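You operate a simulated robot arm through the tools that you are given. There is no shell and no other tool. Be economical: measure what you need, move in short steps, check, and stop when the job is done.

The job below is to be done with a simulated two-armed robot. You get a single attempt, and the scene is never put back.

TASK
Drain the air line, then charge it until the compressor cuts out.
Fine: at the control panel: air switch off, drain valve open till the gauge reads zero, valve shut, switch on, press start once; it cuts out at 8 bar.

It is judged by the outcome, as a careful person would: the job done as asked, and still so three seconds after it is handed in. It fails if anything else is knocked over, pushed out of place, dropped, spilled or broken.

THE ROBOT
Two 7-joint arms with fingered hands on one trunk, on a base that drives. Base frame: it is fixed to the floor where the robot stands at the start and does not move with it; the origin is under the middle of the robot, x ahead of it, y to its left, z up. Readings come in mm, degrees, newtons and seconds.
The left shoulder is at the start at [89, 125, 1248], the right one opposite. With the tool pointing down near the work surface each hand reaches from about 100 to 620 mm from the robot's upright axis, wherever it stands, measured 20 degrees to its own side. Places, roughly: air gauge [500, 0, 1200]; dust fan button [500, 100, 1000]; dust fan switch [500, 100, 800]; dust tray [1000, -750, 500]; left fan button [400, 400, 1000]; left fan switch [400, 400, 800]; middle fan button [500, 300, 1000]; middle fan switch [400, 300, 800]; panel air button [600, 0, 1000]; panel air switch [500, 0, 800]; panel drain valve [1000, -300, 900]; right fan button [500, 200, 1000]; right fan switch [500, 200, 800]; sockets button [600, -100, 1000]; sockets switch [600, -100, 800]. Payload 3.7 kg a hand.
Tool frame (each hand has its own): the origin (TCP) lies between the finger pads and is the grasp point; the fingertips stand 25 mm ahead of it; z points along the fingers, y is the line along which they close. The gripper opens to 88 mm. The gripper's body begins 29 mm behind the TCP. The gripper is a hand of 5 fingers: y runs from the thumb to the fingers, the wrist lies at [-13, -97, -162] in the tool frame, and closing takes about 1.5 s.
Orientation is told as [roll, pitch, yaw] about the base's x, y, z axes, in that order, counted from this pose: with the fingers straight down and the wrist toward the robot, the tool's x, y and z point along [0, 1, 0], [1, 0, 0] and [0, 0, -1] of the base frame.

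THE INTERFACE
- The arms move only by the tool arm_command. It takes "left_steps", "right_steps" or both (then of equal length, played together; a hand with none holds still); each is a list of rows, each an object (a shift or turn left out is 0, a gripper value left out holds the last) with "delta_pos": the shift along the tool's x, y, z in mm, a list of three; "rot": the turn, a rotation vector about the tool's x, y, z in degrees, a list of three; "claw": the finger opening in mm, from 0 to 88. In form: [{"delta_pos": [x, y, z], "rot": [wx, wy, wz], "claw": claw}, ...]. A call has 1 to 12 rows; each row is the pose to reach, as a shift and turn from the pose commanded when the call began, along the tool's axes at that moment. A row lasts 0.2 s, in which the tool goes at most 50 mm and 8.6 degrees; a call with a longer step from one row to the next is refused whole, and so is a gripper value outside its range. A pose out of reach is approached as far as the arm can. The call stops where the force on the tool passes 40 N (or 10 N more than at its start, if that is more) or the arm is blocked; 0.2 s more then pass. The fingers move at their own pace (about 45 mm/s each) and stop on an object; they squeeze with about 28 N. The grip force told is the motor's: it shows also when the fingers shut on nothing. Time passes only in rows, and 0.2 s behind the last, so rows that repeat a pose let the fingers close. The reply holds the time, the measured pose of the TCP, the force on the tool along the base axes, the opening and the grip force, in the units named above and with some noise, with the torque about the TCP (base axes, N m) and any sound that the robot's microphone picked up.
- Cameras (640 x 400 px; columns grow to the right, rows downward): "scene" is now at [176.8, 3.2, 1367.6]; the picture's right is [0.13, -0.99, 0.00], its down [-0.65, -0.09, -0.76] and it looks along [0.75, 0.10, -0.65] (base axes); focal length 229 px, centre (320, 200). "left" rides on the left gripper at [-59, -79, -105] in its tool frame; the picture's right is [-0.73, -0.32, 0.61], its down [0.62, -0.68, 0.38] and it looks along [0.29, 0.66, 0.70] (tool axes); focal length 234 px, centre (320, 200). "right" rides on the right gripper at [59, -79, -105] in its tool frame; the picture's right is [-0.73, 0.32, -0.61], its down [-0.62, -0.68, 0.38] and it looks along [-0.29, 0.66, 0.70] (tool axes); focal length 234 px, centre (320, 200). There is no depth. A picture from a camera that has moved, and an enlarged one, comes with that camera's place and axes in the base frame and with its lens. The place of the scene camera against the robot may be out by one fixed shift of up to 18 mm in any direction.
- grab_frame(camera): a new picture of that camera. The clock stands still meanwhile.
- raise_lower(by): slides the trunk up (or, below 0, down) by that many mm; the arms and the scene camera ride with it, the base frame stays. It gives what a move gives, with no picture.
- base_move(legs): drives the robot by 1 to 6 legs, each [ahead, left, turn to the left] in mm, mm and degrees, along the robot's own axes; the way and the turn of a leg run together, so that a leg with both is an arc; at most 1500 mm and 180 degrees a leg. The arms and the cameras ride along, it lands a little off, and it stops where it bumps. It gives what a move gives.
- hand_shape(shape, hand): the hand has 5 fingers and takes this shape, open, in about a second: jaw (thumb against the fingers, like two jaws); tri (thumb and two fingers); tip (a fingertip pinch); poke (one finger out to press); point (the index stretched); flat (the hand flat); cup (the hand cupped); fist (a fist). The gripper value then closes the fingers along that shape, each until it touches; the sizes above hold for jaw. It gives what a move gives, with no picture.
- aim_head(pan, tilt): turns the head with the scene camera to pan (to the left, within 80 degrees either way) and tilt (down, from -29 to 69), counted from straight ahead of the robot. It gives what a move gives.
- zoom(camera, box): a new picture of the part [left, top, right, bottom] of that camera's present view, enlarged. The clock stands still meanwhile.
- hand_in(): hands the job in; it is judged then, once.

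Work in short steps. Places have to be worked out from the pictures, the camera data and where the tool is seen: move nearer, look again, correct. Check each grasp and each placing, and mend what went wrong. You have 120 turns and 108 pictures in all, those below and enlarged ones among them. Open the grippers and draw the arms clear of the work before you hand the job in, unless the task says otherwise; then end with one line.

The tools are called after "Request:" as a command line: name --argument value ..., lists and objects as JSON in quotes. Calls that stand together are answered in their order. arm_command: Moves the arms, as the interface text tells. Its arguments: {"type":"object","properties":{"left_steps":{"type":"array","items":{"type":"object","properties":{"delta_pos":{"type":"array","items":{"type":"number"}},"rot":{"type":"array","items":{"type":"number"}},"claw":{"type":"number"}}}},"right_steps":{"type":"array","items":{"type":"object","properties":{"delta_pos":{"type":"array","items":{"type":"number"}},"rot":{"type":"array","items":{"type":"number"}},"claw":{"type":"number"}}}}},"required":[]} The other tools are called the same way: raise_lower (by) slides the trunk up or down; hand_shape (shape, hand) gives the hand a shape; base_move (legs) drives the base; aim_head (pan, tilt) turns the head that bears the scene camera; grab_frame (camera) takes a picture; zoom (camera, box) takes an enlarged picture of a part of a camera's view; hand_in () hands the job in.

At the start:

```text
time_s: 0.0
left_ee_pos: [423.0, 88.1, 1064.7]
left_ee_rot: [0.0, 0.1, -0.1]
left_wrist_force: [0.0, -0.7, 0.2]
left_torque: [0.02, -0.02, 0.01]
left_grip_width: 87.5
left_gripper_force: 0.1
left_shape: jaw
right_ee_pos: [476.3, -315.8, 1099.5]
right_ee_rot: [0.0, 0.1, -0.1]
right_wrist_force: [-0.1, 0.2, 0.1]
right_torque: [0.02, 0.01, 0.04]
right_grip_width: 87.5
right_gripper_force: 0.1
right_shape: jaw
trunk travel left (down, up): [-266.0, 149.0]
robot x, y, heading: [2.5, -3.6, -0.1]
head pan, tilt: [7.7, 40.7]
```

scene: 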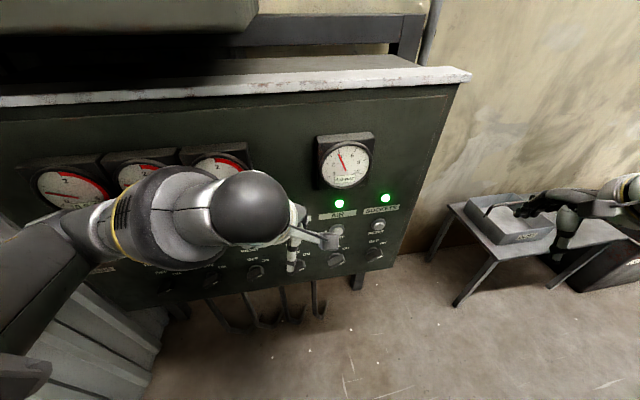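
right: 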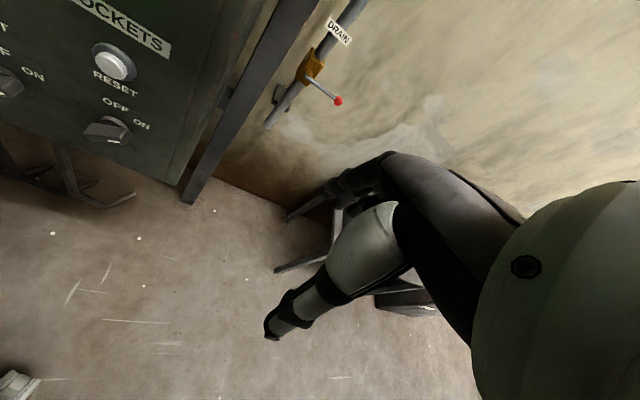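
left: 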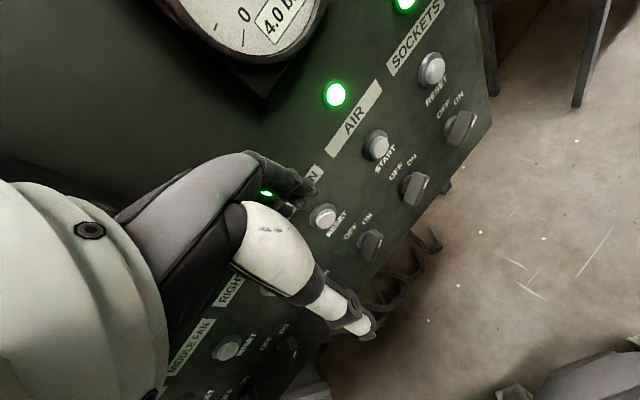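

The panel stands ahead, with the left hand close to it and the drain valve on the wall to the right. I enlarge the air column and the valve for measuring.

Request:
zoom --camera "scene" --box '[240, 120, 440, 320]'

Request:
zoom --camera "right" --box '[200, 0, 400, 150]'

Request:
zoom --camera "left" --box '[220, 0, 520, 260]'

```text
2.00 times, centred on (340, 220) of scene
camera zoom: at [176.8, 3.2, 1367.6], right [0.13, -0.99, 0.0], down [-0.65, -0.09, -0.76], along [0.75, 0.1, -0.65], focal length 459 px, centre (280, 160)
```

zoom: 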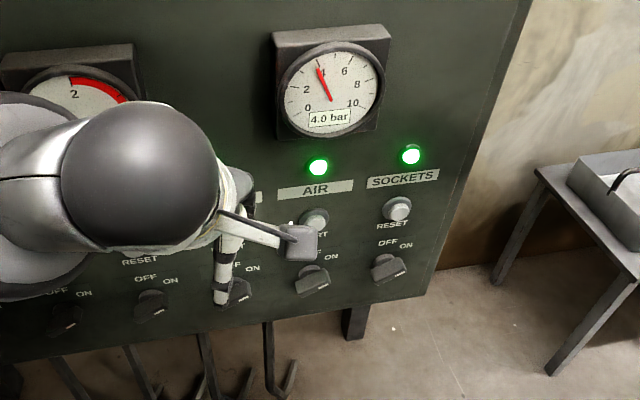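

```text
2.67 times, centred on (300, 75) of right
camera zoom: at [395.7, -258.9, 1205.6], right [0.32, -0.73, 0.61], down [-0.68, -0.62, -0.38], along [0.66, -0.29, -0.7], focal length 624 px, centre (373, 533)
```

zoom: 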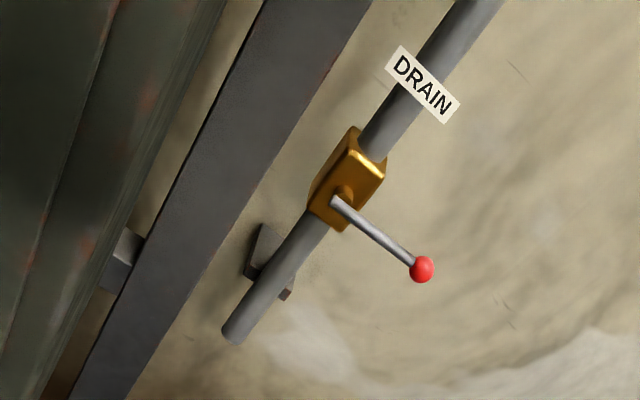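

```text
1.54 times, centred on (370, 130) of left
camera zoom: at [342.9, 28.8, 1169.2], right [-0.32, -0.73, -0.61], down [-0.68, 0.62, -0.38], along [0.66, 0.29, -0.7], focal length 360 px, centre (243, 308)
```

zoom: 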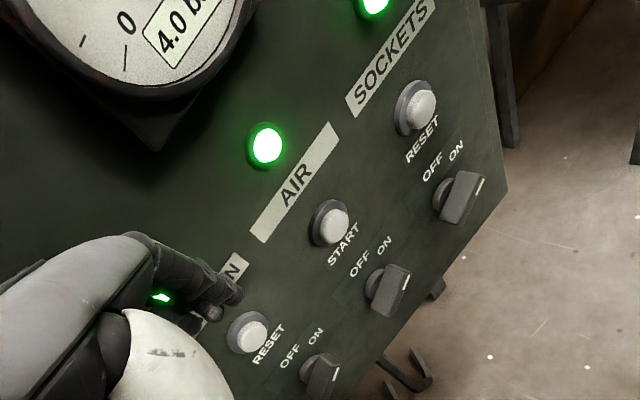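

Gauge reads 4.0 bar and the AIR knob is at ON. I pull the left hand back and to the left to clear the view of the air column, and then look with the head centred.

Request:
arm_command --left_steps '[{"delta_pos": [30, -40, 0]}, {"delta_pos": [60, -70, 0]}, {"delta_pos": [100, -90, 0]}, {"delta_pos": [140, -100, 0]}, {"delta_pos": [180, -100, 0]}]'

Request:
aim_head --pan 0 --tilt 40

Request:
grab_frame --camera "scene"

Request:
grab_frame --camera "left"

```text
time_s: 0.9
left_ee_pos: [432.0, 203.4, 1047.4]
left_ee_rot: [-0.4, 1.7, -0.9]
left_wrist_force: [-7.1, 0.4, -6.9]
left_torque: [-0.24, -0.32, 0.19]
left_grip_width: 87.5
left_gripper_force: 0.2
left_shape: jaw
left hand out of reach, approached as far as the arm can: row 1, 2, 3, 4
right_ee_pos: [473.9, -315.5, 1100.5]
right_ee_rot: [-0.1, 0.1, 0.0]
right_wrist_force: [0.2, 0.6, -0.9]
right_torque: [-0.01, 0.0, -0.03]
right_grip_width: 87.6
right_gripper_force: 0.0
right_shape: jaw
trunk travel left (down, up): [-266.0, 149.0]
robot x, y, heading: [0.2, 3.0, 0.2]
head pan, tilt: [7.7, 40.7]
stopped in row 4 (left hand): the force on the tool passed its limit at 49 N (the readings are from after the stop); the commanded pose is now the measured one
```

```text
time_s: 1.6
left_ee_pos: [432.2, 204.0, 1047.0]
left_ee_rot: [-0.4, 1.7, -1.0]
left_wrist_force: [-7.9, -1.5, -14.6]
left_torque: [-0.3, -0.26, 0.18]
left_grip_width: 87.8
left_gripper_force: 0.0
left_shape: jaw
right_ee_pos: [474.7, -317.2, 1099.0]
right_ee_rot: [-0.1, 0.0, 0.0]
right_wrist_force: [0.6, -0.3, -0.9]
right_torque: [0.0, -0.03, 0.0]
right_grip_width: 87.5
right_gripper_force: 0.0
right_shape: jaw
trunk travel left (down, up): [-266.0, 149.0]
robot x, y, heading: [-4.6, 1.3, -0.2]
head pan, tilt: [0.0, 40.0]
```

```text
101 pictures are left
camera scene: at [177.4, -8.3, 1368.6], right [0.0, -1.0, 0.0], down [-0.64, 0.0, -0.77], along [0.77, 0.0, -0.64], focal length 229 px, centre (320, 200)
```

scene: 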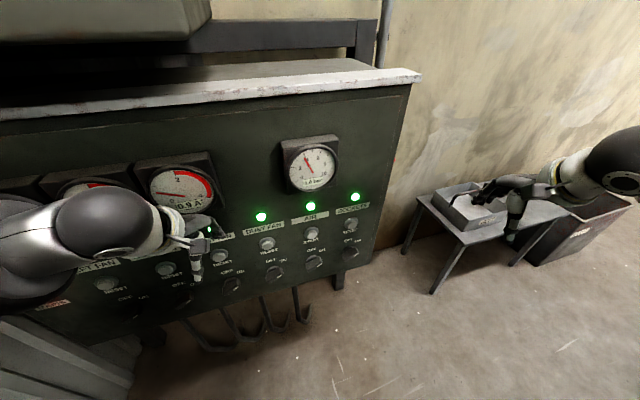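

```text
100 pictures are left
camera left: at [354.0, 145.9, 1153.6], right [-0.35, -0.72, -0.59], down [-0.68, 0.63, -0.37], along [0.64, 0.28, -0.72], focal length 234 px, centre (320, 200)
```

left: 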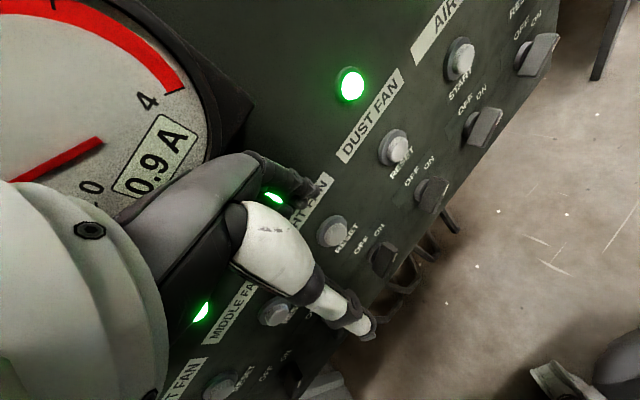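

The left hand is touching the panel, which is angled and nearer on the left. I back the base straight away from it.

Request:
base_move --legs '[[-250, 0, 0]]'

Request:
grab_frame --camera "scene"

Request:
grab_frame --camera "left"

```text
time_s: 2.7
left_ee_pos: [384.5, 208.5, 1048.2]
left_ee_rot: [-0.4, 1.2, -0.4]
left_wrist_force: [0.5, 0.0, 0.7]
left_torque: [-0.03, 0.01, -0.07]
left_grip_width: 87.8
left_gripper_force: 0.1
left_shape: jaw
right_ee_pos: [429.3, -311.3, 1098.5]
right_ee_rot: [-0.2, 0.1, 0.5]
right_wrist_force: [0.2, 0.0, 0.6]
right_torque: [-0.01, 0.05, 0.0]
right_grip_width: 87.7
right_gripper_force: 0.1
right_shape: jaw
trunk travel left (down, up): [-266.0, 149.0]
robot x, y, heading: [-51.9, 1.7, 0.4]
head pan, tilt: [0.0, 40.0]
stopped in leg 1: the robot was blocked; the commanded pose is now the measured one
```

```text
99 pictures are left
camera scene: at [129.4, -3.6, 1368.6], right [0.01, -1.0, 0.0], down [-0.64, -0.01, -0.77], along [0.77, 0.0, -0.64], focal length 229 px, centre (320, 200)
```

scene: 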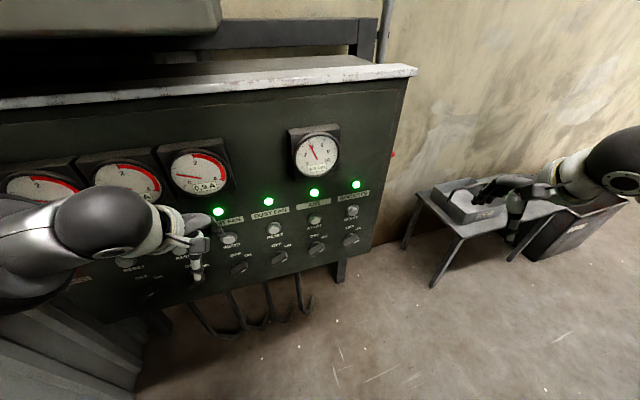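

```text
98 pictures are left
camera left: at [305.1, 151.9, 1154.6], right [-0.34, -0.73, -0.59], down [-0.69, 0.63, -0.37], along [0.64, 0.28, -0.71], focal length 234 px, centre (320, 200)
```

left: 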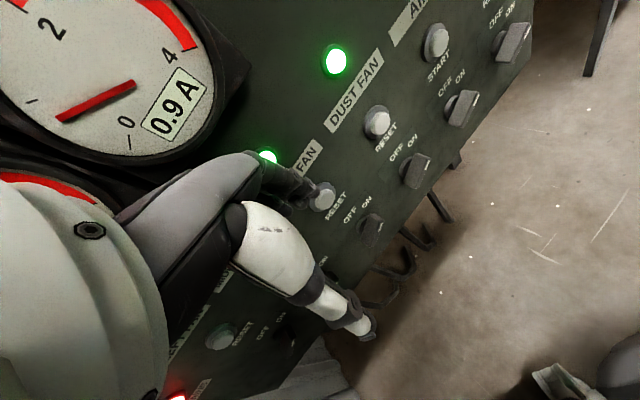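

The base got blocked behind at x≈-52. From two left-wrist views I place the air knob near [536, 17, 853] and START near [545, 19, 961], with the panel turned about 17°. I inspect the knob and the lights.

Request:
zoom --camera "left" --box '[380, 0, 540, 160]'

Request:
zoom --camera "scene" --box '[230, 110, 390, 290]'

Request:
aim_head --pan -40 --tilt 30

Request:
grab_frame --camera "scene"

Request:
grab_frame --camera "right"

```text
2.50 times, centred on (460, 80) of left
camera zoom: at [305.1, 151.9, 1154.6], right [-0.34, -0.73, -0.59], down [-0.69, 0.63, -0.37], along [0.64, 0.28, -0.71], focal length 585 px, centre (-30, 500)
```

zoom: 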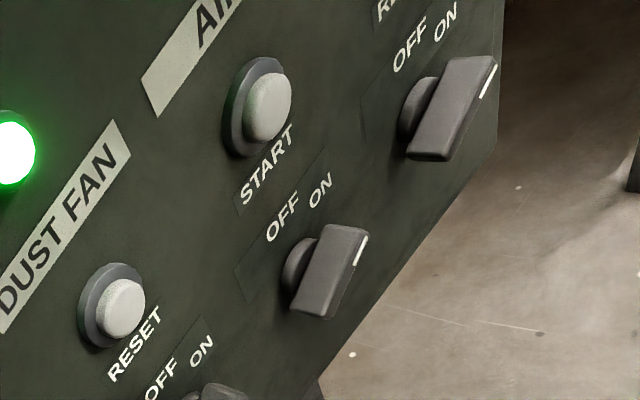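

```text
2.22 times, centred on (310, 200) of scene
camera zoom: at [129.4, -3.6, 1368.6], right [0.01, -1.0, 0.0], down [-0.64, -0.01, -0.77], along [0.77, 0.0, -0.64], focal length 510 px, centre (342, 200)
```

zoom: 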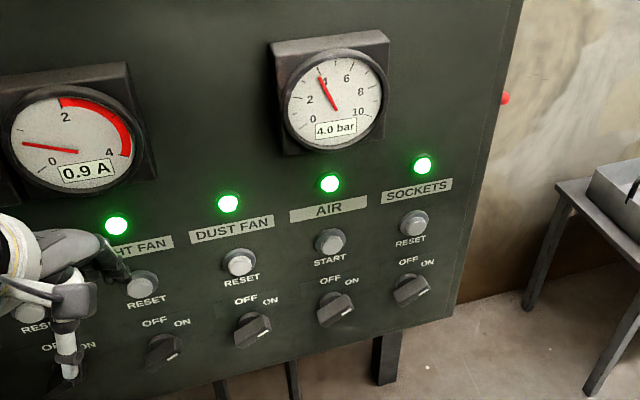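

```text
time_s: 3.8
left_ee_pos: [382.6, 208.4, 1048.2]
left_ee_rot: [-0.4, 1.3, -0.5]
left_wrist_force: [-0.2, 0.6, 0.2]
left_torque: [-0.04, -0.06, 0.0]
left_grip_width: 87.8
left_gripper_force: 0.0
left_shape: jaw
right_ee_pos: [426.7, -312.2, 1100.3]
right_ee_rot: [-0.2, 0.1, 0.4]
right_wrist_force: [1.3, -0.2, 0.1]
right_torque: [0.02, -0.01, -0.02]
right_grip_width: 87.4
right_gripper_force: 0.0
right_shape: jaw
trunk travel left (down, up): [-266.0, 149.0]
robot x, y, heading: [-51.1, 0.8, 0.3]
head pan, tilt: [-40.0, 30.0]
```

```text
95 pictures are left
camera scene: at [113.1, -63.3, 1384.0], right [-0.64, -0.77, 0.0], down [-0.39, 0.32, -0.87], along [0.67, -0.55, -0.5], focal length 229 px, centre (320, 200)
```

scene: 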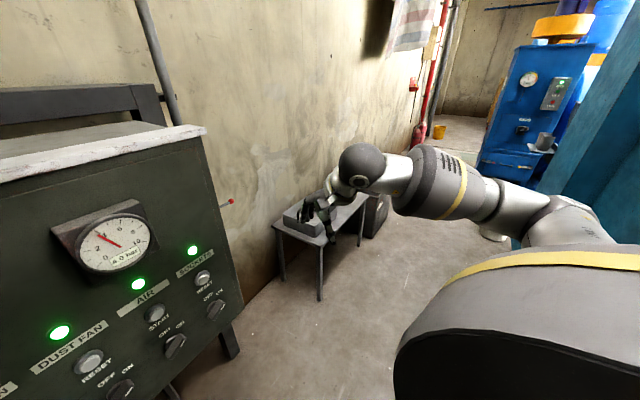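

```text
94 pictures are left
camera right: at [347.6, -254.4, 1205.4], right [0.33, -0.72, 0.61], down [-0.68, -0.63, -0.38], along [0.66, -0.29, -0.7], focal length 234 px, centre (320, 200)
```

right: 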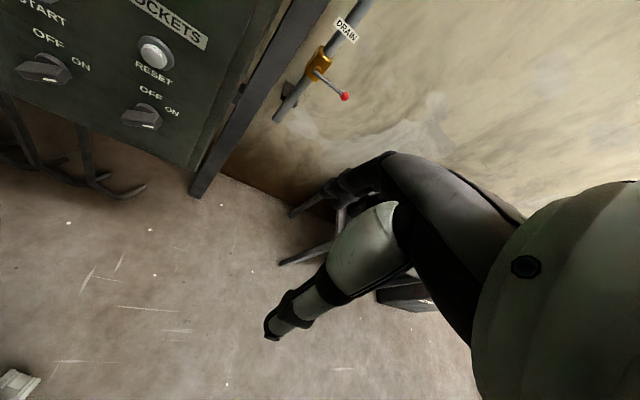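

The knob points to ON (up-right of the centre), OFF is up-left. I turn the right hand in place to point forwards, palm edge down, on the free side of the panel.

Request:
arm_command --right_steps '[{"rot": [-8.2, 0, 0]}, {"rot": [-16.4, 0, 0]}, {"rot": [-24.6, 0, 0]}, {"rot": [-32.8, 0, 0]}, {"rot": [-41, 0, 0]}, {"rot": [-49.2, 0, 0]}, {"rot": [-57.4, 0, 0]}, {"rot": [-65.6, 0, 0]}, {"rot": [-73.8, 0, 0]}, {"rot": [-82, 0, 0]}, {"rot": [-90, 0, 0]}]'

Request:
grab_frame --camera "right"

```text
time_s: 6.2
left_ee_pos: [383.5, 208.1, 1048.8]
left_ee_rot: [-0.3, 1.2, -0.5]
left_wrist_force: [0.1, 0.7, -0.5]
left_torque: [0.04, 0.0, 0.0]
left_grip_width: 87.9
left_gripper_force: 0.1
left_shape: jaw
right_ee_pos: [426.7, -314.9, 1099.8]
right_ee_rot: [-0.1, -25.8, -0.2]
right_wrist_force: [-0.4, -0.4, -0.7]
right_torque: [-0.01, 0.02, -0.01]
right_grip_width: 87.7
right_gripper_force: 0.0
right_shape: jaw
right hand out of reach, approached as far as the arm can: row 4, 5, 6, 7, 8, 9, 10, 11
trunk travel left (down, up): [-266.0, 149.0]
robot x, y, heading: [-54.9, 1.6, 0.5]
head pan, tilt: [-40.0, 30.0]
```

```text
93 pictures are left
camera right: at [309.3, -256.9, 1160.1], right [0.02, -0.73, 0.69], down [-0.45, -0.62, -0.64], along [0.89, -0.29, -0.34], focal length 234 px, centre (320, 200)
```

right: 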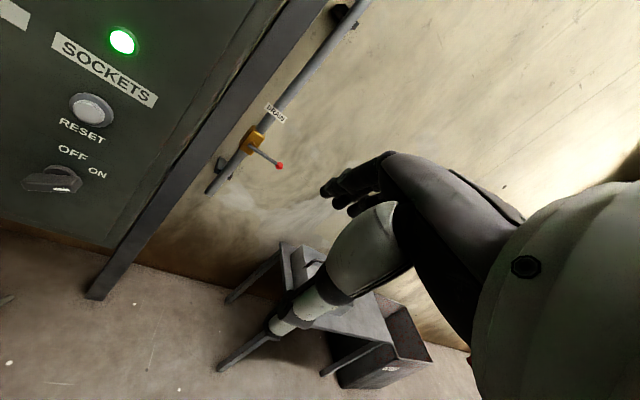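

Wrist pitch stops at about 26° in this roll. I instead turn to fingers forward with the thumb-to-finger line pointing left, which suits the right wrist.

Request:
arm_command --right_steps '[{"rot": [-3.84, -3.84, -6.12]}, {"rot": [-7.68, -7.68, -12.25]}, {"rot": [-11.5, -11.5, -18.4]}, {"rot": [-15.35, -15.35, -24.5]}, {"rot": [-19.2, -19.2, -30.6]}, {"rot": [-23, -23, -36.7]}, {"rot": [-26.9, -26.9, -42.9]}, {"rot": [-30.7, -30.7, -49]}, {"rot": [-34.5, -34.5, -55.1]}, {"rot": [-38.4, -38.4, -61.2]}, {"rot": [-42.2, -42.2, -67.4]}, {"rot": [-46, -46, -73.5]}]'

Request:
grab_frame --camera "right"

Request:
grab_frame --camera "scene"

```text
time_s: 8.8
left_ee_pos: [382.3, 211.9, 1048.8]
left_ee_rot: [-0.5, 1.3, -0.5]
left_wrist_force: [-0.3, -0.2, 0.0]
left_torque: [-0.06, -0.02, 0.0]
left_grip_width: 87.9
left_gripper_force: 0.2
left_shape: jaw
right_ee_pos: [478.0, -202.9, 1329.4]
right_ee_rot: [-85.8, -7.0, 85.7]
right_wrist_force: [-0.5, 1.7, 0.7]
right_torque: [0.0, 0.03, -0.05]
right_grip_width: 88.2
right_gripper_force: 0.1
right_shape: jaw
right hand out of reach, approached as far as the arm can: row 1, 2, 3, 4, 5, 6, 7, 8, 9, 10, 11, 12
trunk travel left (down, up): [-266.0, 149.0]
robot x, y, heading: [-48.5, 1.9, 0.5]
head pan, tilt: [-40.0, 30.0]
```

```text
92 pictures are left
camera right: at [363.1, -267.3, 1271.0], right [-0.53, 0.27, 0.8], down [0.37, -0.78, 0.51], along [0.76, 0.57, 0.32], focal length 234 px, centre (320, 200)
```

right: 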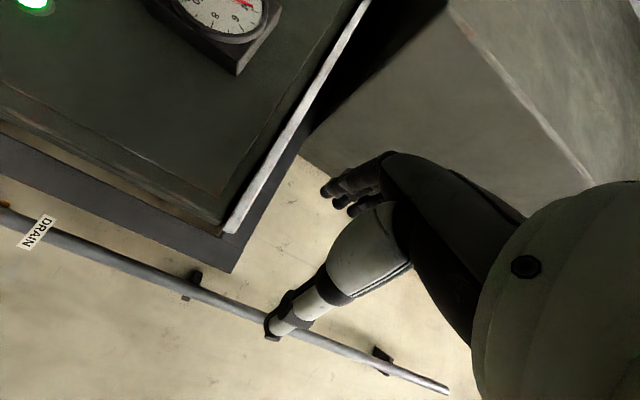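

```text
91 pictures are left
camera scene: at [111.6, -58.8, 1384.8], right [-0.64, -0.77, 0.0], down [-0.38, 0.32, -0.87], along [0.67, -0.55, -0.5], focal length 229 px, centre (320, 200)
```

scene: 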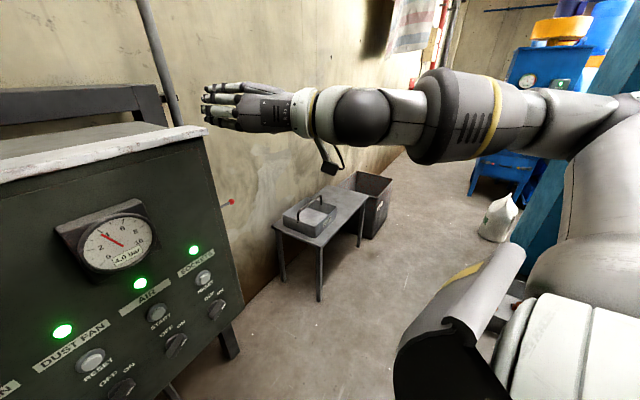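

The forward pose works only when the hand rises, so the trunk must go lower. Before moving the base sideways, I look at the space to the right and to the left.

Request:
aim_head --pan -80 --tilt 45

Request:
grab_frame --camera "scene"

Request:
aim_head --pan 70 --tilt 45

Request:
grab_frame --camera "scene"

```text
time_s: 9.8
left_ee_pos: [381.6, 208.5, 1046.9]
left_ee_rot: [-0.3, 1.2, -0.5]
left_wrist_force: [-0.4, -0.3, 0.6]
left_torque: [-0.01, -0.01, 0.01]
left_grip_width: 87.8
left_gripper_force: 0.0
left_shape: jaw
right_ee_pos: [480.4, -208.1, 1325.9]
right_ee_rot: [-85.3, -7.5, 85.4]
right_wrist_force: [-0.3, -0.6, -0.9]
right_torque: [-0.01, -0.02, 0.01]
right_grip_width: 87.9
right_gripper_force: 0.0
right_shape: jaw
trunk travel left (down, up): [-266.0, 149.0]
robot x, y, heading: [-51.1, 1.2, 0.4]
head pan, tilt: [-80.0, 45.0]
```

```text
90 pictures are left
camera scene: at [58.3, -85.7, 1361.4], right [-0.98, -0.18, 0.0], down [-0.13, 0.7, -0.71], along [0.13, -0.7, -0.71], focal length 229 px, centre (320, 200)
```

scene: 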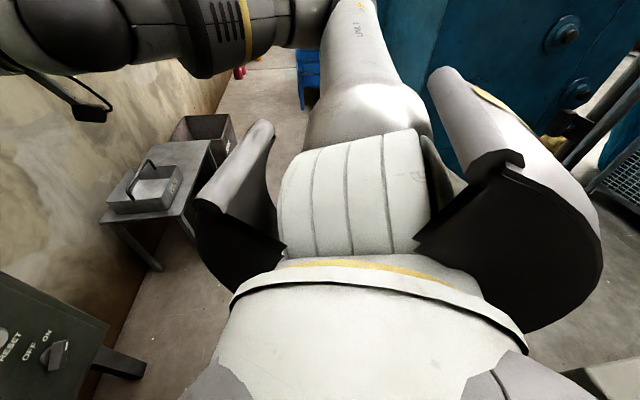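

```text
time_s: 12.2
left_ee_pos: [382.6, 206.4, 1048.3]
left_ee_rot: [-0.3, 1.3, -0.4]
left_wrist_force: [-0.1, 0.5, 0.2]
left_torque: [0.02, 0.01, 0.0]
left_grip_width: 87.9
left_gripper_force: 0.0
left_shape: jaw
right_ee_pos: [480.0, -208.3, 1325.5]
right_ee_rot: [-85.2, -7.4, 85.3]
right_wrist_force: [0.6, 0.0, -0.1]
right_torque: [0.01, 0.01, 0.01]
right_grip_width: 87.9
right_gripper_force: 0.1
right_shape: jaw
trunk travel left (down, up): [-266.0, 149.0]
robot x, y, heading: [-49.6, -0.3, 0.2]
head pan, tilt: [70.0, 45.0]
```

```text
89 pictures are left
camera scene: at [70.9, 71.1, 1361.4], right [0.94, -0.34, 0.0], down [-0.24, -0.67, -0.71], along [0.24, 0.67, -0.71], focal length 229 px, centre (320, 200)
```

scene: 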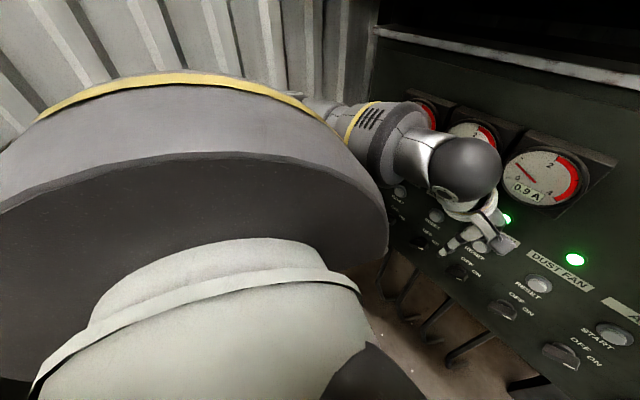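

There is a machine close behind and a corrugated sheet on the left, but the floor ahead-right is free. I shift the base to the right and slightly ahead, so that the left hand clears the panel.

Request:
base_move --legs '[[30, -220, 0]]'

Request:
aim_head --pan 10 --tilt 45

Request:
grab_frame --camera "scene"

```text
time_s: 14.7
left_ee_pos: [413.8, -11.4, 1048.8]
left_ee_rot: [-0.3, 1.3, -0.5]
left_wrist_force: [-0.3, 0.2, -0.4]
left_torque: [-0.02, 0.03, -0.02]
left_grip_width: 87.8
left_gripper_force: 0.1
left_shape: jaw
right_ee_pos: [512.6, -425.4, 1328.5]
right_ee_rot: [-85.7, -7.2, 85.5]
right_wrist_force: [-0.8, -0.6, -0.1]
right_torque: [-0.01, -0.02, 0.0]
right_grip_width: 88.0
right_gripper_force: 0.1
right_shape: jaw
trunk travel left (down, up): [-266.0, 149.0]
robot x, y, heading: [-19.0, -217.7, 0.1]
head pan, tilt: [70.0, 45.0]
```

```text
time_s: 16.0
left_ee_pos: [415.7, -9.9, 1047.3]
left_ee_rot: [-0.3, 1.4, -0.5]
left_wrist_force: [0.9, 0.3, 0.5]
left_torque: [-0.02, 0.02, 0.01]
left_grip_width: 88.1
left_gripper_force: 0.1
left_shape: jaw
right_ee_pos: [511.3, -425.3, 1328.3]
right_ee_rot: [-85.7, -7.2, 85.5]
right_wrist_force: [-0.6, 0.3, -0.1]
right_torque: [0.01, 0.04, -0.05]
right_grip_width: 88.0
right_gripper_force: 0.0
right_shape: jaw
trunk travel left (down, up): [-266.0, 149.0]
robot x, y, heading: [-17.4, -217.7, 0.4]
head pan, tilt: [10.0, 45.0]
```

```text
88 pictures are left
camera scene: at [155.3, -209.4, 1361.4], right [0.18, -0.98, 0.0], down [-0.7, -0.13, -0.71], along [0.7, 0.13, -0.71], focal length 229 px, centre (320, 200)
```

scene: 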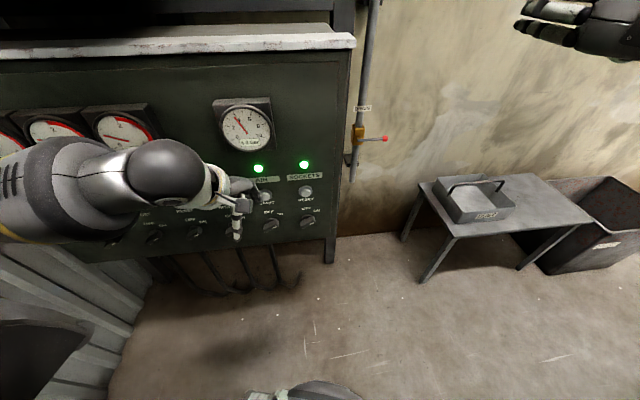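

Now the left arm faces the air column with room. I lower the trunk by 200 mm so that the knob comes nearer to shoulder height.

Request:
raise_lower --by -200

Request:
aim_head --pan 20 --tilt 25

Request:
grab_frame --camera "scene"

```text
time_s: 18.2
left_ee_pos: [395.1, -10.0, 673.2]
left_ee_rot: [-0.9, 36.6, -0.7]
left_wrist_force: [0.3, -0.8, -0.4]
left_torque: [0.04, -0.01, 0.02]
left_grip_width: 87.9
left_gripper_force: 0.0
left_shape: jaw
right_ee_pos: [637.6, -423.9, 849.0]
right_ee_rot: [-50.7, -3.1, 82.3]
right_wrist_force: [0.2, -0.4, -0.2]
right_torque: [0.03, -0.02, -0.03]
right_grip_width: 88.0
right_gripper_force: 0.1
right_shape: jaw
trunk travel left (down, up): [-66.0, 349.0]
robot x, y, heading: [-19.0, -218.7, 0.5]
head pan, tilt: [10.0, 45.0]
```

```text
time_s: 19.0
left_ee_pos: [395.1, -10.3, 673.7]
left_ee_rot: [-0.9, 36.8, -0.8]
left_wrist_force: [-0.2, 0.2, 0.4]
left_torque: [0.02, 0.0, 0.04]
left_grip_width: 88.0
left_gripper_force: 0.0
left_shape: jaw
right_ee_pos: [637.6, -423.8, 849.2]
right_ee_rot: [-50.6, -3.0, 82.3]
right_wrist_force: [-0.2, 0.1, -0.9]
right_torque: [0.01, -0.01, 0.0]
right_grip_width: 87.9
right_gripper_force: 0.1
right_shape: jaw
trunk travel left (down, up): [-66.0, 349.0]
robot x, y, heading: [-20.8, -216.5, 0.7]
head pan, tilt: [20.0, 25.0]
```

```text
87 pictures are left
camera scene: at [363.9, -190.7, 1166.6], right [0.35, -0.94, 0.0], down [-0.4, -0.15, -0.91], along [0.85, 0.32, -0.42], focal length 229 px, centre (320, 200)
```

scene: 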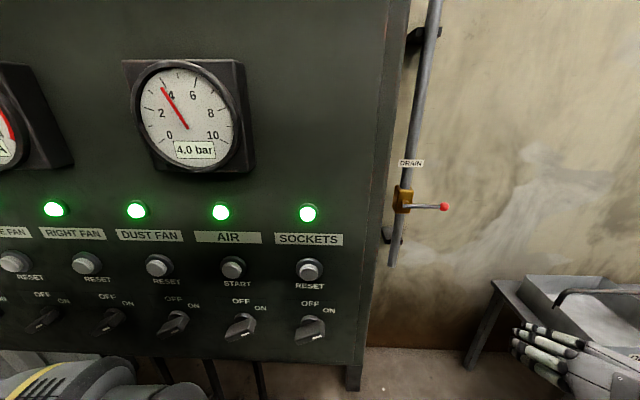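

Lowering the trunk in fact leans it forward. The view is now good: the pointer is at about 45° up-right (ON), OFF is straight up, and the DRAIN lever is horizontal across a vertical pipe. I raise the trunk most of the way back for a roomier arm pose.

Request:
raise_lower --by 120

Request:
zoom --camera "scene" --box '[160, 180, 360, 360]'

```text
time_s: 20.5
left_ee_pos: [396.2, -10.4, 791.7]
left_ee_rot: [-1.0, 36.7, -0.6]
left_wrist_force: [0.8, -0.3, -0.6]
left_torque: [-0.01, 0.02, 0.01]
left_grip_width: 87.7
left_gripper_force: 0.2
left_shape: jaw
right_ee_pos: [638.3, -424.2, 967.3]
right_ee_rot: [-50.5, -3.1, 82.2]
right_wrist_force: [0.5, -0.1, -0.5]
right_torque: [-0.03, 0.0, -0.02]
right_grip_width: 87.9
right_gripper_force: 0.0
right_shape: jaw
trunk travel left (down, up): [-186.0, 229.0]
robot x, y, heading: [-16.5, -215.7, 0.4]
head pan, tilt: [20.0, 25.0]
```

```text
2.22 times, centred on (260, 270) of scene
camera zoom: at [240.9, -191.5, 1307.0], right [0.35, -0.94, 0.0], down [-0.4, -0.15, -0.91], along [0.85, 0.32, -0.42], focal length 510 px, centre (453, 44)
```

zoom: 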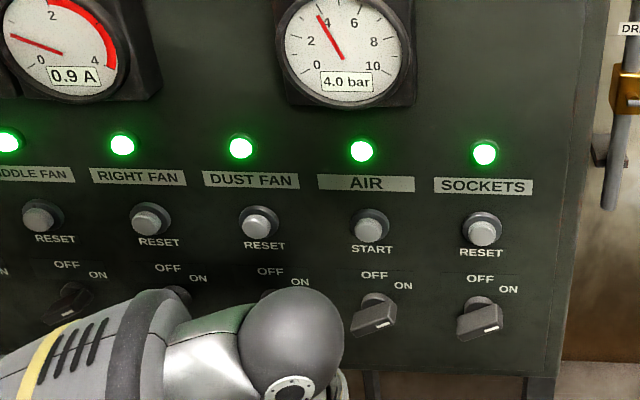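

The bar points about 30° above right, so jaws should close along the 60°-down-right line with the wrist above. I rotate the left hand toward fingers-forward in that roll, rising to about z 940, well off the panel.

Request:
arm_command --left_steps '[{"delta_pos": [0, -15, -20], "rot": [-1.43, 7.57, 3.42]}, {"delta_pos": [0, -30, -40], "rot": [-2.86, 15.1, 6.84]}, {"delta_pos": [0, -45, -60], "rot": [-4.28, 22.7, 10.3]}, {"delta_pos": [0, -60, -80], "rot": [-5.7, 30.3, 13.7]}, {"delta_pos": [0, -75, -100], "rot": [-7.1, 37.8, 17.1]}, {"delta_pos": [0, -90, -120], "rot": [-8.6, 45.4, 20.5]}, {"delta_pos": [0, -90, -120], "rot": [-10, 53, 24]}, {"delta_pos": [0, -90, -120], "rot": [-11.4, 60.5, 27.4]}, {"delta_pos": [0, -90, -120], "rot": [-12.8, 68.1, 30.8]}, {"delta_pos": [0, -90, -120], "rot": [-14.3, 75.7, 34.2]}, {"delta_pos": [0, -90, -120], "rot": [-15.7, 83.2, 37.6]}, {"delta_pos": [0, -90, -120], "rot": [-17.1, 90.8, 41.1]}]'

Request:
grab_frame --camera "scene"

Request:
grab_frame --camera "left"

```text
time_s: 23.1
left_ee_pos: [452.4, -37.3, 909.6]
left_ee_rot: [60.1, 41.9, -52.4]
left_wrist_force: [-0.1, -0.2, -0.4]
left_torque: [0.0, 0.03, 0.01]
left_grip_width: 87.8
left_gripper_force: 0.1
left_shape: jaw
left hand out of reach, approached as far as the arm can: row 6, 7, 8, 9, 10, 11, 12
right_ee_pos: [637.0, -425.1, 968.4]
right_ee_rot: [-50.6, -3.1, 82.2]
right_wrist_force: [1.1, 0.1, 0.1]
right_torque: [0.0, 0.03, -0.01]
right_grip_width: 88.0
right_gripper_force: 0.0
right_shape: jaw
trunk travel left (down, up): [-186.0, 229.0]
robot x, y, heading: [-20.4, -215.5, 0.6]
head pan, tilt: [20.0, 25.0]
```

```text
85 pictures are left
camera scene: at [239.8, -191.6, 1307.4], right [0.35, -0.94, 0.0], down [-0.4, -0.15, -0.91], along [0.85, 0.32, -0.42], focal length 229 px, centre (320, 200)
```

scene: 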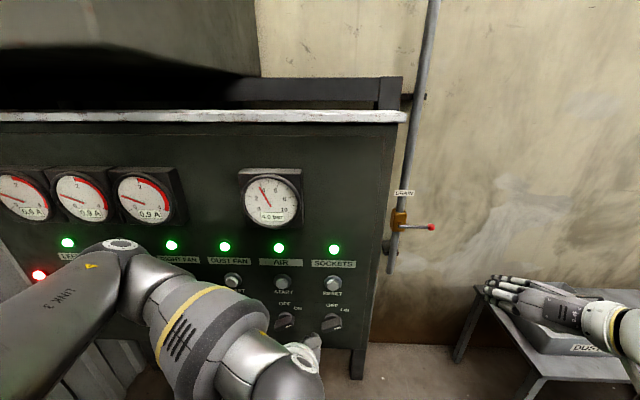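

```text
84 pictures are left
camera left: at [320.4, -64.6, 963.0], right [-0.4, 0.78, -0.48], down [0.34, 0.61, 0.71], along [0.85, 0.12, -0.51], focal length 234 px, centre (320, 200)
```

left: 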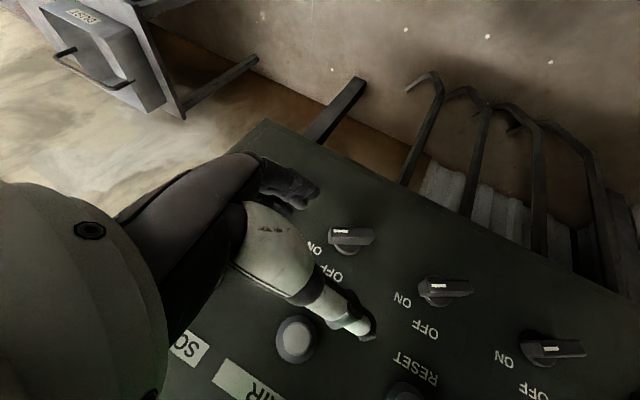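

The rotation is going well: the fingers now point forward-left at [452, -37, 910]. I finish the remaining 51° turn while moving to about 90 mm in front of the knob.

Request:
arm_command --left_steps '[{"delta_pos": [-6, 3, 6], "rot": [-1.16, 6.5, 3.0]}, {"delta_pos": [-12, 6, 12], "rot": [-2.3, 13, 6.0]}, {"delta_pos": [-18, 9, 18], "rot": [-3.5, 19.5, 9.0]}, {"delta_pos": [-24, 12, 24], "rot": [-4.6, 26, 12.1]}, {"delta_pos": [-30, 15, 30], "rot": [-5.8, 32.4, 15.1]}, {"delta_pos": [-36, 18, 36], "rot": [-7, 38.9, 18.1]}, {"delta_pos": [-42, 21, 41], "rot": [-8.1, 45.4, 21.1]}]'

Request:
grab_frame --camera "scene"

Request:
grab_frame --camera "left"

```text
time_s: 24.7
left_ee_pos: [449.4, -8.1, 854.2]
left_ee_rot: [89.8, 60.0, -73.0]
left_wrist_force: [-0.3, 0.5, 0.8]
left_torque: [0.0, 0.01, 0.01]
left_grip_width: 87.8
left_gripper_force: 0.0
left_shape: jaw
left hand out of reach, approached as far as the arm can: row 1, 2, 3, 4
right_ee_pos: [637.0, -424.2, 968.7]
right_ee_rot: [-50.7, -3.2, 82.4]
right_wrist_force: [0.4, 1.2, 0.1]
right_torque: [0.01, -0.01, 0.02]
right_grip_width: 87.7
right_gripper_force: 0.1
right_shape: jaw
trunk travel left (down, up): [-186.0, 229.0]
robot x, y, heading: [-16.1, -215.3, 0.3]
head pan, tilt: [20.0, 25.0]
```

```text
83 pictures are left
camera scene: at [239.5, -191.3, 1307.5], right [0.35, -0.94, 0.0], down [-0.4, -0.15, -0.91], along [0.85, 0.32, -0.42], focal length 229 px, centre (320, 200)
```

scene: 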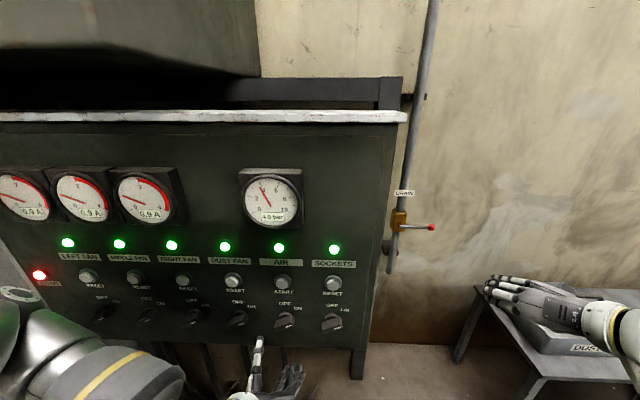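

```text
82 pictures are left
camera left: at [320.8, 46.2, 893.5], right [0.35, 0.93, -0.09], down [0.43, -0.08, 0.9], along [0.84, -0.35, -0.42], focal length 234 px, centre (320, 200)
```

left: 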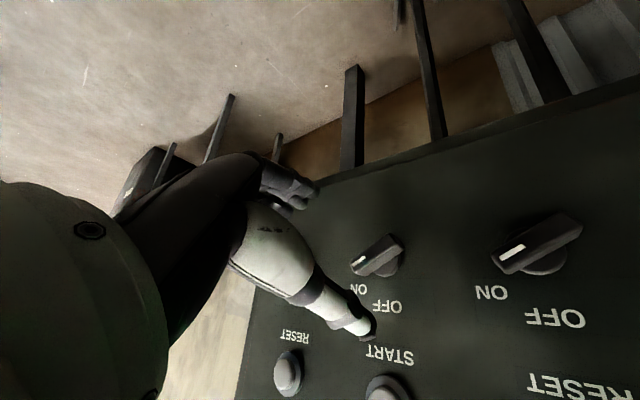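

The pose is exact, and the knob sits at [536, 17, 849] by this view, in line with the jaws. I advance 55 mm, lower 4 mm and look again.

Request:
arm_command --left_steps '[{"delta_pos": [0, 3, 28]}, {"delta_pos": [-1, 4, 55]}]'

Request:
grab_frame --camera "left"

Request:
zoom --camera "scene" --box '[200, 220, 360, 400]'

```text
time_s: 25.3
left_ee_pos: [501.6, 5.8, 852.3]
left_ee_rot: [89.7, 59.9, -73.1]
left_wrist_force: [-1.0, 0.2, -0.8]
left_torque: [0.01, 0.0, -0.03]
left_grip_width: 87.9
left_gripper_force: 0.2
left_shape: jaw
right_ee_pos: [639.1, -423.8, 968.7]
right_ee_rot: [-50.6, -3.1, 82.3]
right_wrist_force: [0.4, 0.3, -0.3]
right_torque: [-0.01, -0.03, 0.03]
right_grip_width: 88.0
right_gripper_force: 0.0
right_shape: jaw
trunk travel left (down, up): [-186.0, 229.0]
robot x, y, heading: [-20.8, -217.7, 0.6]
head pan, tilt: [20.0, 25.0]
```

```text
81 pictures are left
camera left: at [373.9, 62.1, 890.5], right [0.34, 0.93, -0.09], down [0.43, -0.07, 0.9], along [0.84, -0.35, -0.43], focal length 234 px, centre (320, 200)
```

left: 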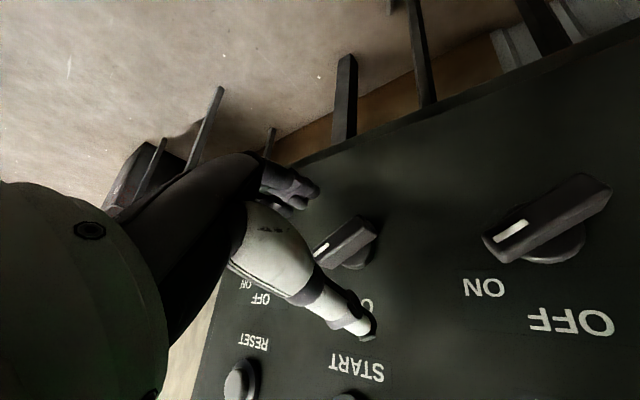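

```text
2.22 times, centred on (280, 310) of scene
camera zoom: at [239.9, -191.5, 1307.4], right [0.35, -0.94, 0.0], down [-0.4, -0.15, -0.91], along [0.85, 0.32, -0.42], focal length 510 px, centre (409, -44)
```

zoom: 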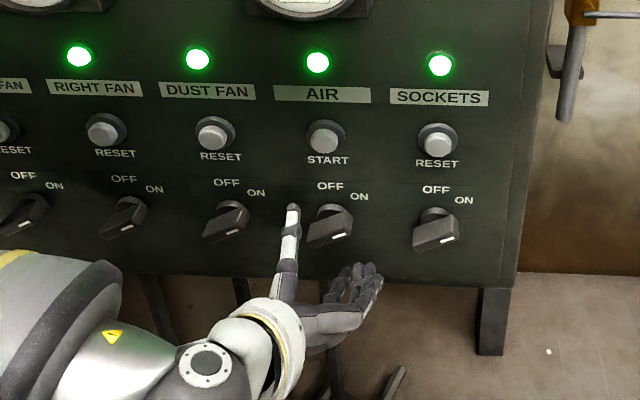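

Combining both views puts the knob centre near [540, 13, 842], about 5 mm right and 10 mm below the jaw axis. I correct that and advance 28 mm so the pads straddle the bar.

Request:
arm_command --left_steps '[{"delta_pos": [-1, 11, 0]}, {"delta_pos": [-1, 11, 15]}, {"delta_pos": [-1, 11, 28]}]'

Request:
zoom --camera "scene" --box '[200, 220, 360, 400]'

Request:
grab_frame --camera "left"

```text
time_s: 26.1
left_ee_pos: [530.5, 11.8, 840.5]
left_ee_rot: [89.6, 59.8, -73.0]
left_wrist_force: [-0.6, -0.2, -0.5]
left_torque: [0.0, -0.01, 0.0]
left_grip_width: 88.0
left_gripper_force: 0.1
left_shape: jaw
right_ee_pos: [637.6, -424.7, 967.6]
right_ee_rot: [-50.7, -3.0, 82.2]
right_wrist_force: [0.2, -0.5, 0.1]
right_torque: [-0.02, -0.02, 0.01]
right_grip_width: 88.1
right_gripper_force: 0.1
right_shape: jaw
trunk travel left (down, up): [-186.0, 229.0]
robot x, y, heading: [-17.5, -216.3, 0.2]
head pan, tilt: [20.0, 25.0]
```

```text
2.22 times, centred on (280, 310) of scene
camera zoom: at [239.8, -191.5, 1307.4], right [0.35, -0.94, 0.0], down [-0.4, -0.15, -0.91], along [0.85, 0.32, -0.42], focal length 510 px, centre (409, -44)
```

zoom: 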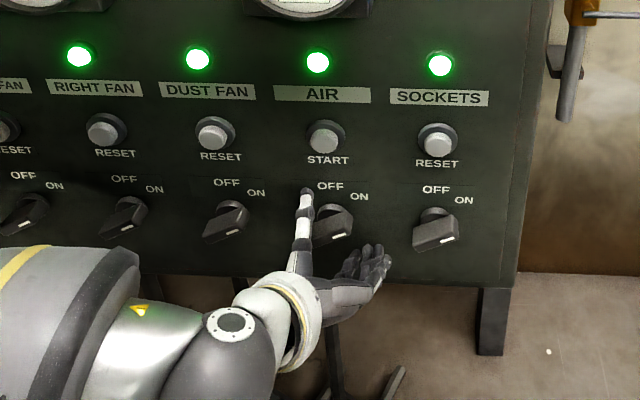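

```text
78 pictures are left
camera left: at [401.7, 65.1, 879.7], right [0.34, 0.93, -0.09], down [0.43, -0.07, 0.9], along [0.84, -0.35, -0.43], focal length 234 px, centre (320, 200)
```

left: 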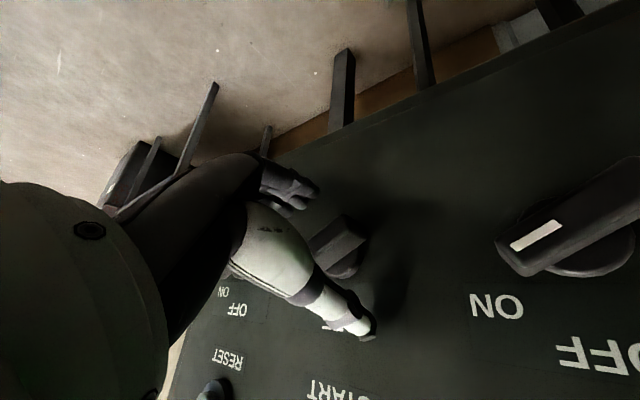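

The bar now lies between thumb and fingers. I close on it.

Request:
arm_command --left_steps '[{"claw": 60}, {"claw": 40}, {"claw": 20}, {"claw": 0}, {"claw": 0}, {"claw": 0}, {"claw": 0}, {"claw": 0}]'

Request:
zoom --camera "scene" --box '[200, 220, 360, 400]'

Request:
zoom --camera "left" --box '[200, 120, 440, 360]'

```text
time_s: 27.9
left_ee_pos: [527.9, 8.4, 841.2]
left_ee_rot: [89.3, 59.9, -73.1]
left_wrist_force: [-12.7, -7.9, -2.5]
left_torque: [-0.02, 0.08, -0.1]
left_grip_width: 13.0
left_gripper_force: 27.7
left_shape: jaw
right_ee_pos: [637.2, -425.9, 968.8]
right_ee_rot: [-50.7, -3.3, 82.1]
right_wrist_force: [0.0, 0.4, 0.6]
right_torque: [-0.01, -0.01, 0.0]
right_grip_width: 88.1
right_gripper_force: 0.1
right_shape: jaw
trunk travel left (down, up): [-186.0, 229.0]
robot x, y, heading: [-17.8, -215.9, 0.3]
head pan, tilt: [20.0, 25.0]
```

```text
2.22 times, centred on (280, 310) of scene
camera zoom: at [238.6, -192.3, 1307.6], right [0.35, -0.94, 0.0], down [-0.4, -0.15, -0.91], along [0.85, 0.32, -0.42], focal length 510 px, centre (409, -44)
```

zoom: 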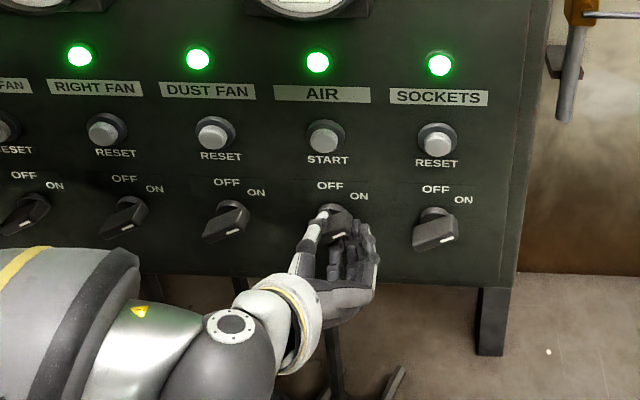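

```text
1.67 times, centred on (320, 240) of left
camera zoom: at [400.1, 63.8, 879.6], right [0.35, 0.93, -0.09], down [0.43, -0.07, 0.9], along [0.83, -0.35, -0.43], focal length 390 px, centre (320, 133)
```

zoom: 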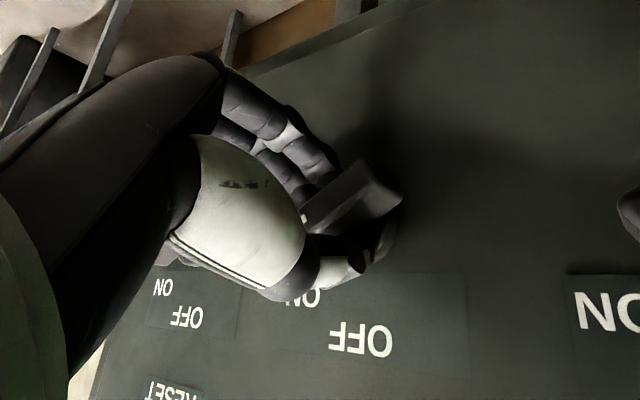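

The knob is gripped (13 mm, 28 N), slightly toward the pointer end. I turn counter-clockwise 45° about the knob centre and check.

Request:
arm_command --left_steps '[{"rot": [0, 0, -8], "delta_pos": [0, -1, 0]}, {"rot": [0, 0, -16], "delta_pos": [0, -2, 0]}, {"rot": [0, 0, -24], "delta_pos": [-0.5, -2.5, 0]}, {"rot": [0, 0, -32], "delta_pos": [-1, -3.2, 0]}, {"rot": [0, 0, -40], "delta_pos": [-1.4, -3.8, 0]}, {"rot": [0, 0, -46], "delta_pos": [-2, -4.2, 0]}]'

Request:
zoom --camera "scene" --box '[200, 140, 360, 320]'

Request:
zoom --camera "left" --box '[200, 120, 440, 360]'

```text
time_s: 29.3
left_ee_pos: [527.6, 9.8, 845.8]
left_ee_rot: [90.0, 13.9, -73.2]
left_wrist_force: [-13.3, -22.4, 6.0]
left_torque: [0.03, -0.1, -0.62]
left_grip_width: 11.5
left_gripper_force: 28.1
left_shape: jaw
right_ee_pos: [636.1, -425.5, 969.6]
right_ee_rot: [-50.8, -3.4, 82.3]
right_wrist_force: [-0.1, 0.4, -0.6]
right_torque: [-0.02, 0.01, 0.01]
right_grip_width: 87.8
right_gripper_force: 0.0
right_shape: jaw
trunk travel left (down, up): [-186.0, 229.0]
robot x, y, heading: [-16.4, -217.3, 0.5]
head pan, tilt: [20.0, 25.0]
```

```text
2.22 times, centred on (280, 230) of scene
camera zoom: at [237.7, -194.3, 1308.1], right [0.35, -0.94, 0.0], down [-0.39, -0.15, -0.91], along [0.85, 0.32, -0.42], focal length 510 px, centre (409, 133)
```

zoom: 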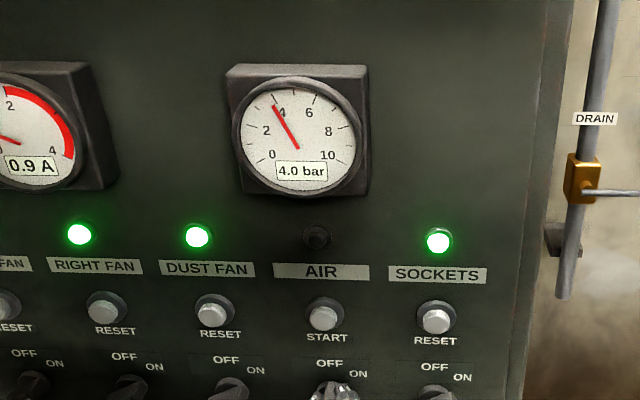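

```text
1.67 times, centred on (320, 240) of left
camera zoom: at [398.7, 66.2, 807.3], right [0.44, 0.64, -0.63], down [0.22, 0.6, 0.77], along [0.87, -0.47, 0.12], focal length 390 px, centre (320, 133)
```

zoom: 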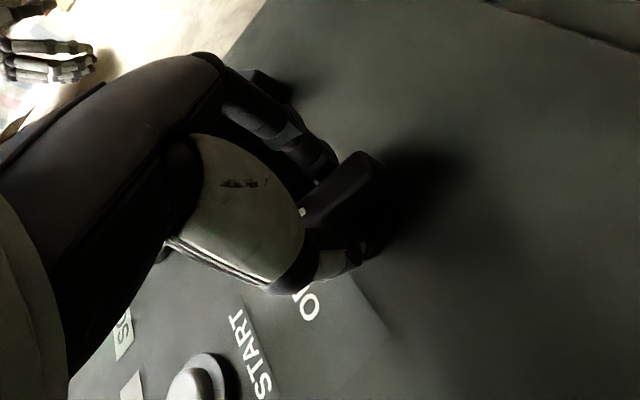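

The AIR lamp has gone out. I turn a bit further to seat the knob fully at OFF.

Request:
arm_command --left_steps '[{"rot": [0, 0, -6]}, {"rot": [0, 0, -12]}]'

Request:
zoom --camera "scene" --box '[200, 220, 360, 400]'

```text
time_s: 29.9
left_ee_pos: [527.1, 10.3, 846.9]
left_ee_rot: [90.0, 1.8, -72.8]
left_wrist_force: [-16.5, -21.3, 7.5]
left_torque: [0.12, -0.23, -0.57]
left_grip_width: 11.4
left_gripper_force: 28.6
left_shape: jaw
right_ee_pos: [635.1, -426.0, 968.7]
right_ee_rot: [-50.7, -3.4, 82.1]
right_wrist_force: [0.1, -0.1, -0.6]
right_torque: [0.02, 0.02, -0.04]
right_grip_width: 88.2
right_gripper_force: 0.0
right_shape: jaw
trunk travel left (down, up): [-186.0, 229.0]
robot x, y, heading: [-16.8, -219.2, 0.4]
head pan, tilt: [20.0, 25.0]
```

```text
2.22 times, centred on (280, 310) of scene
camera zoom: at [237.1, -194.3, 1308.1], right [0.35, -0.94, 0.0], down [-0.39, -0.15, -0.91], along [0.85, 0.32, -0.42], focal length 510 px, centre (409, -44)
```

zoom: 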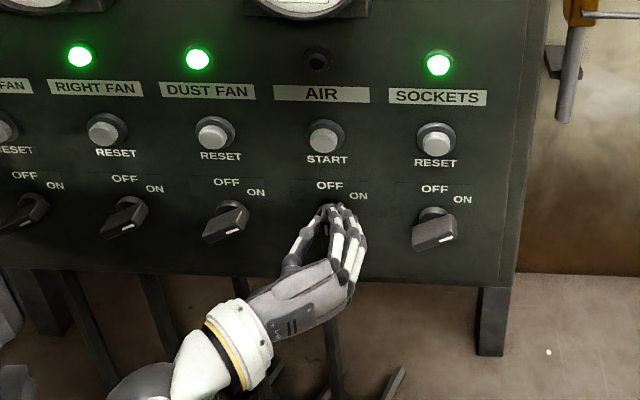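

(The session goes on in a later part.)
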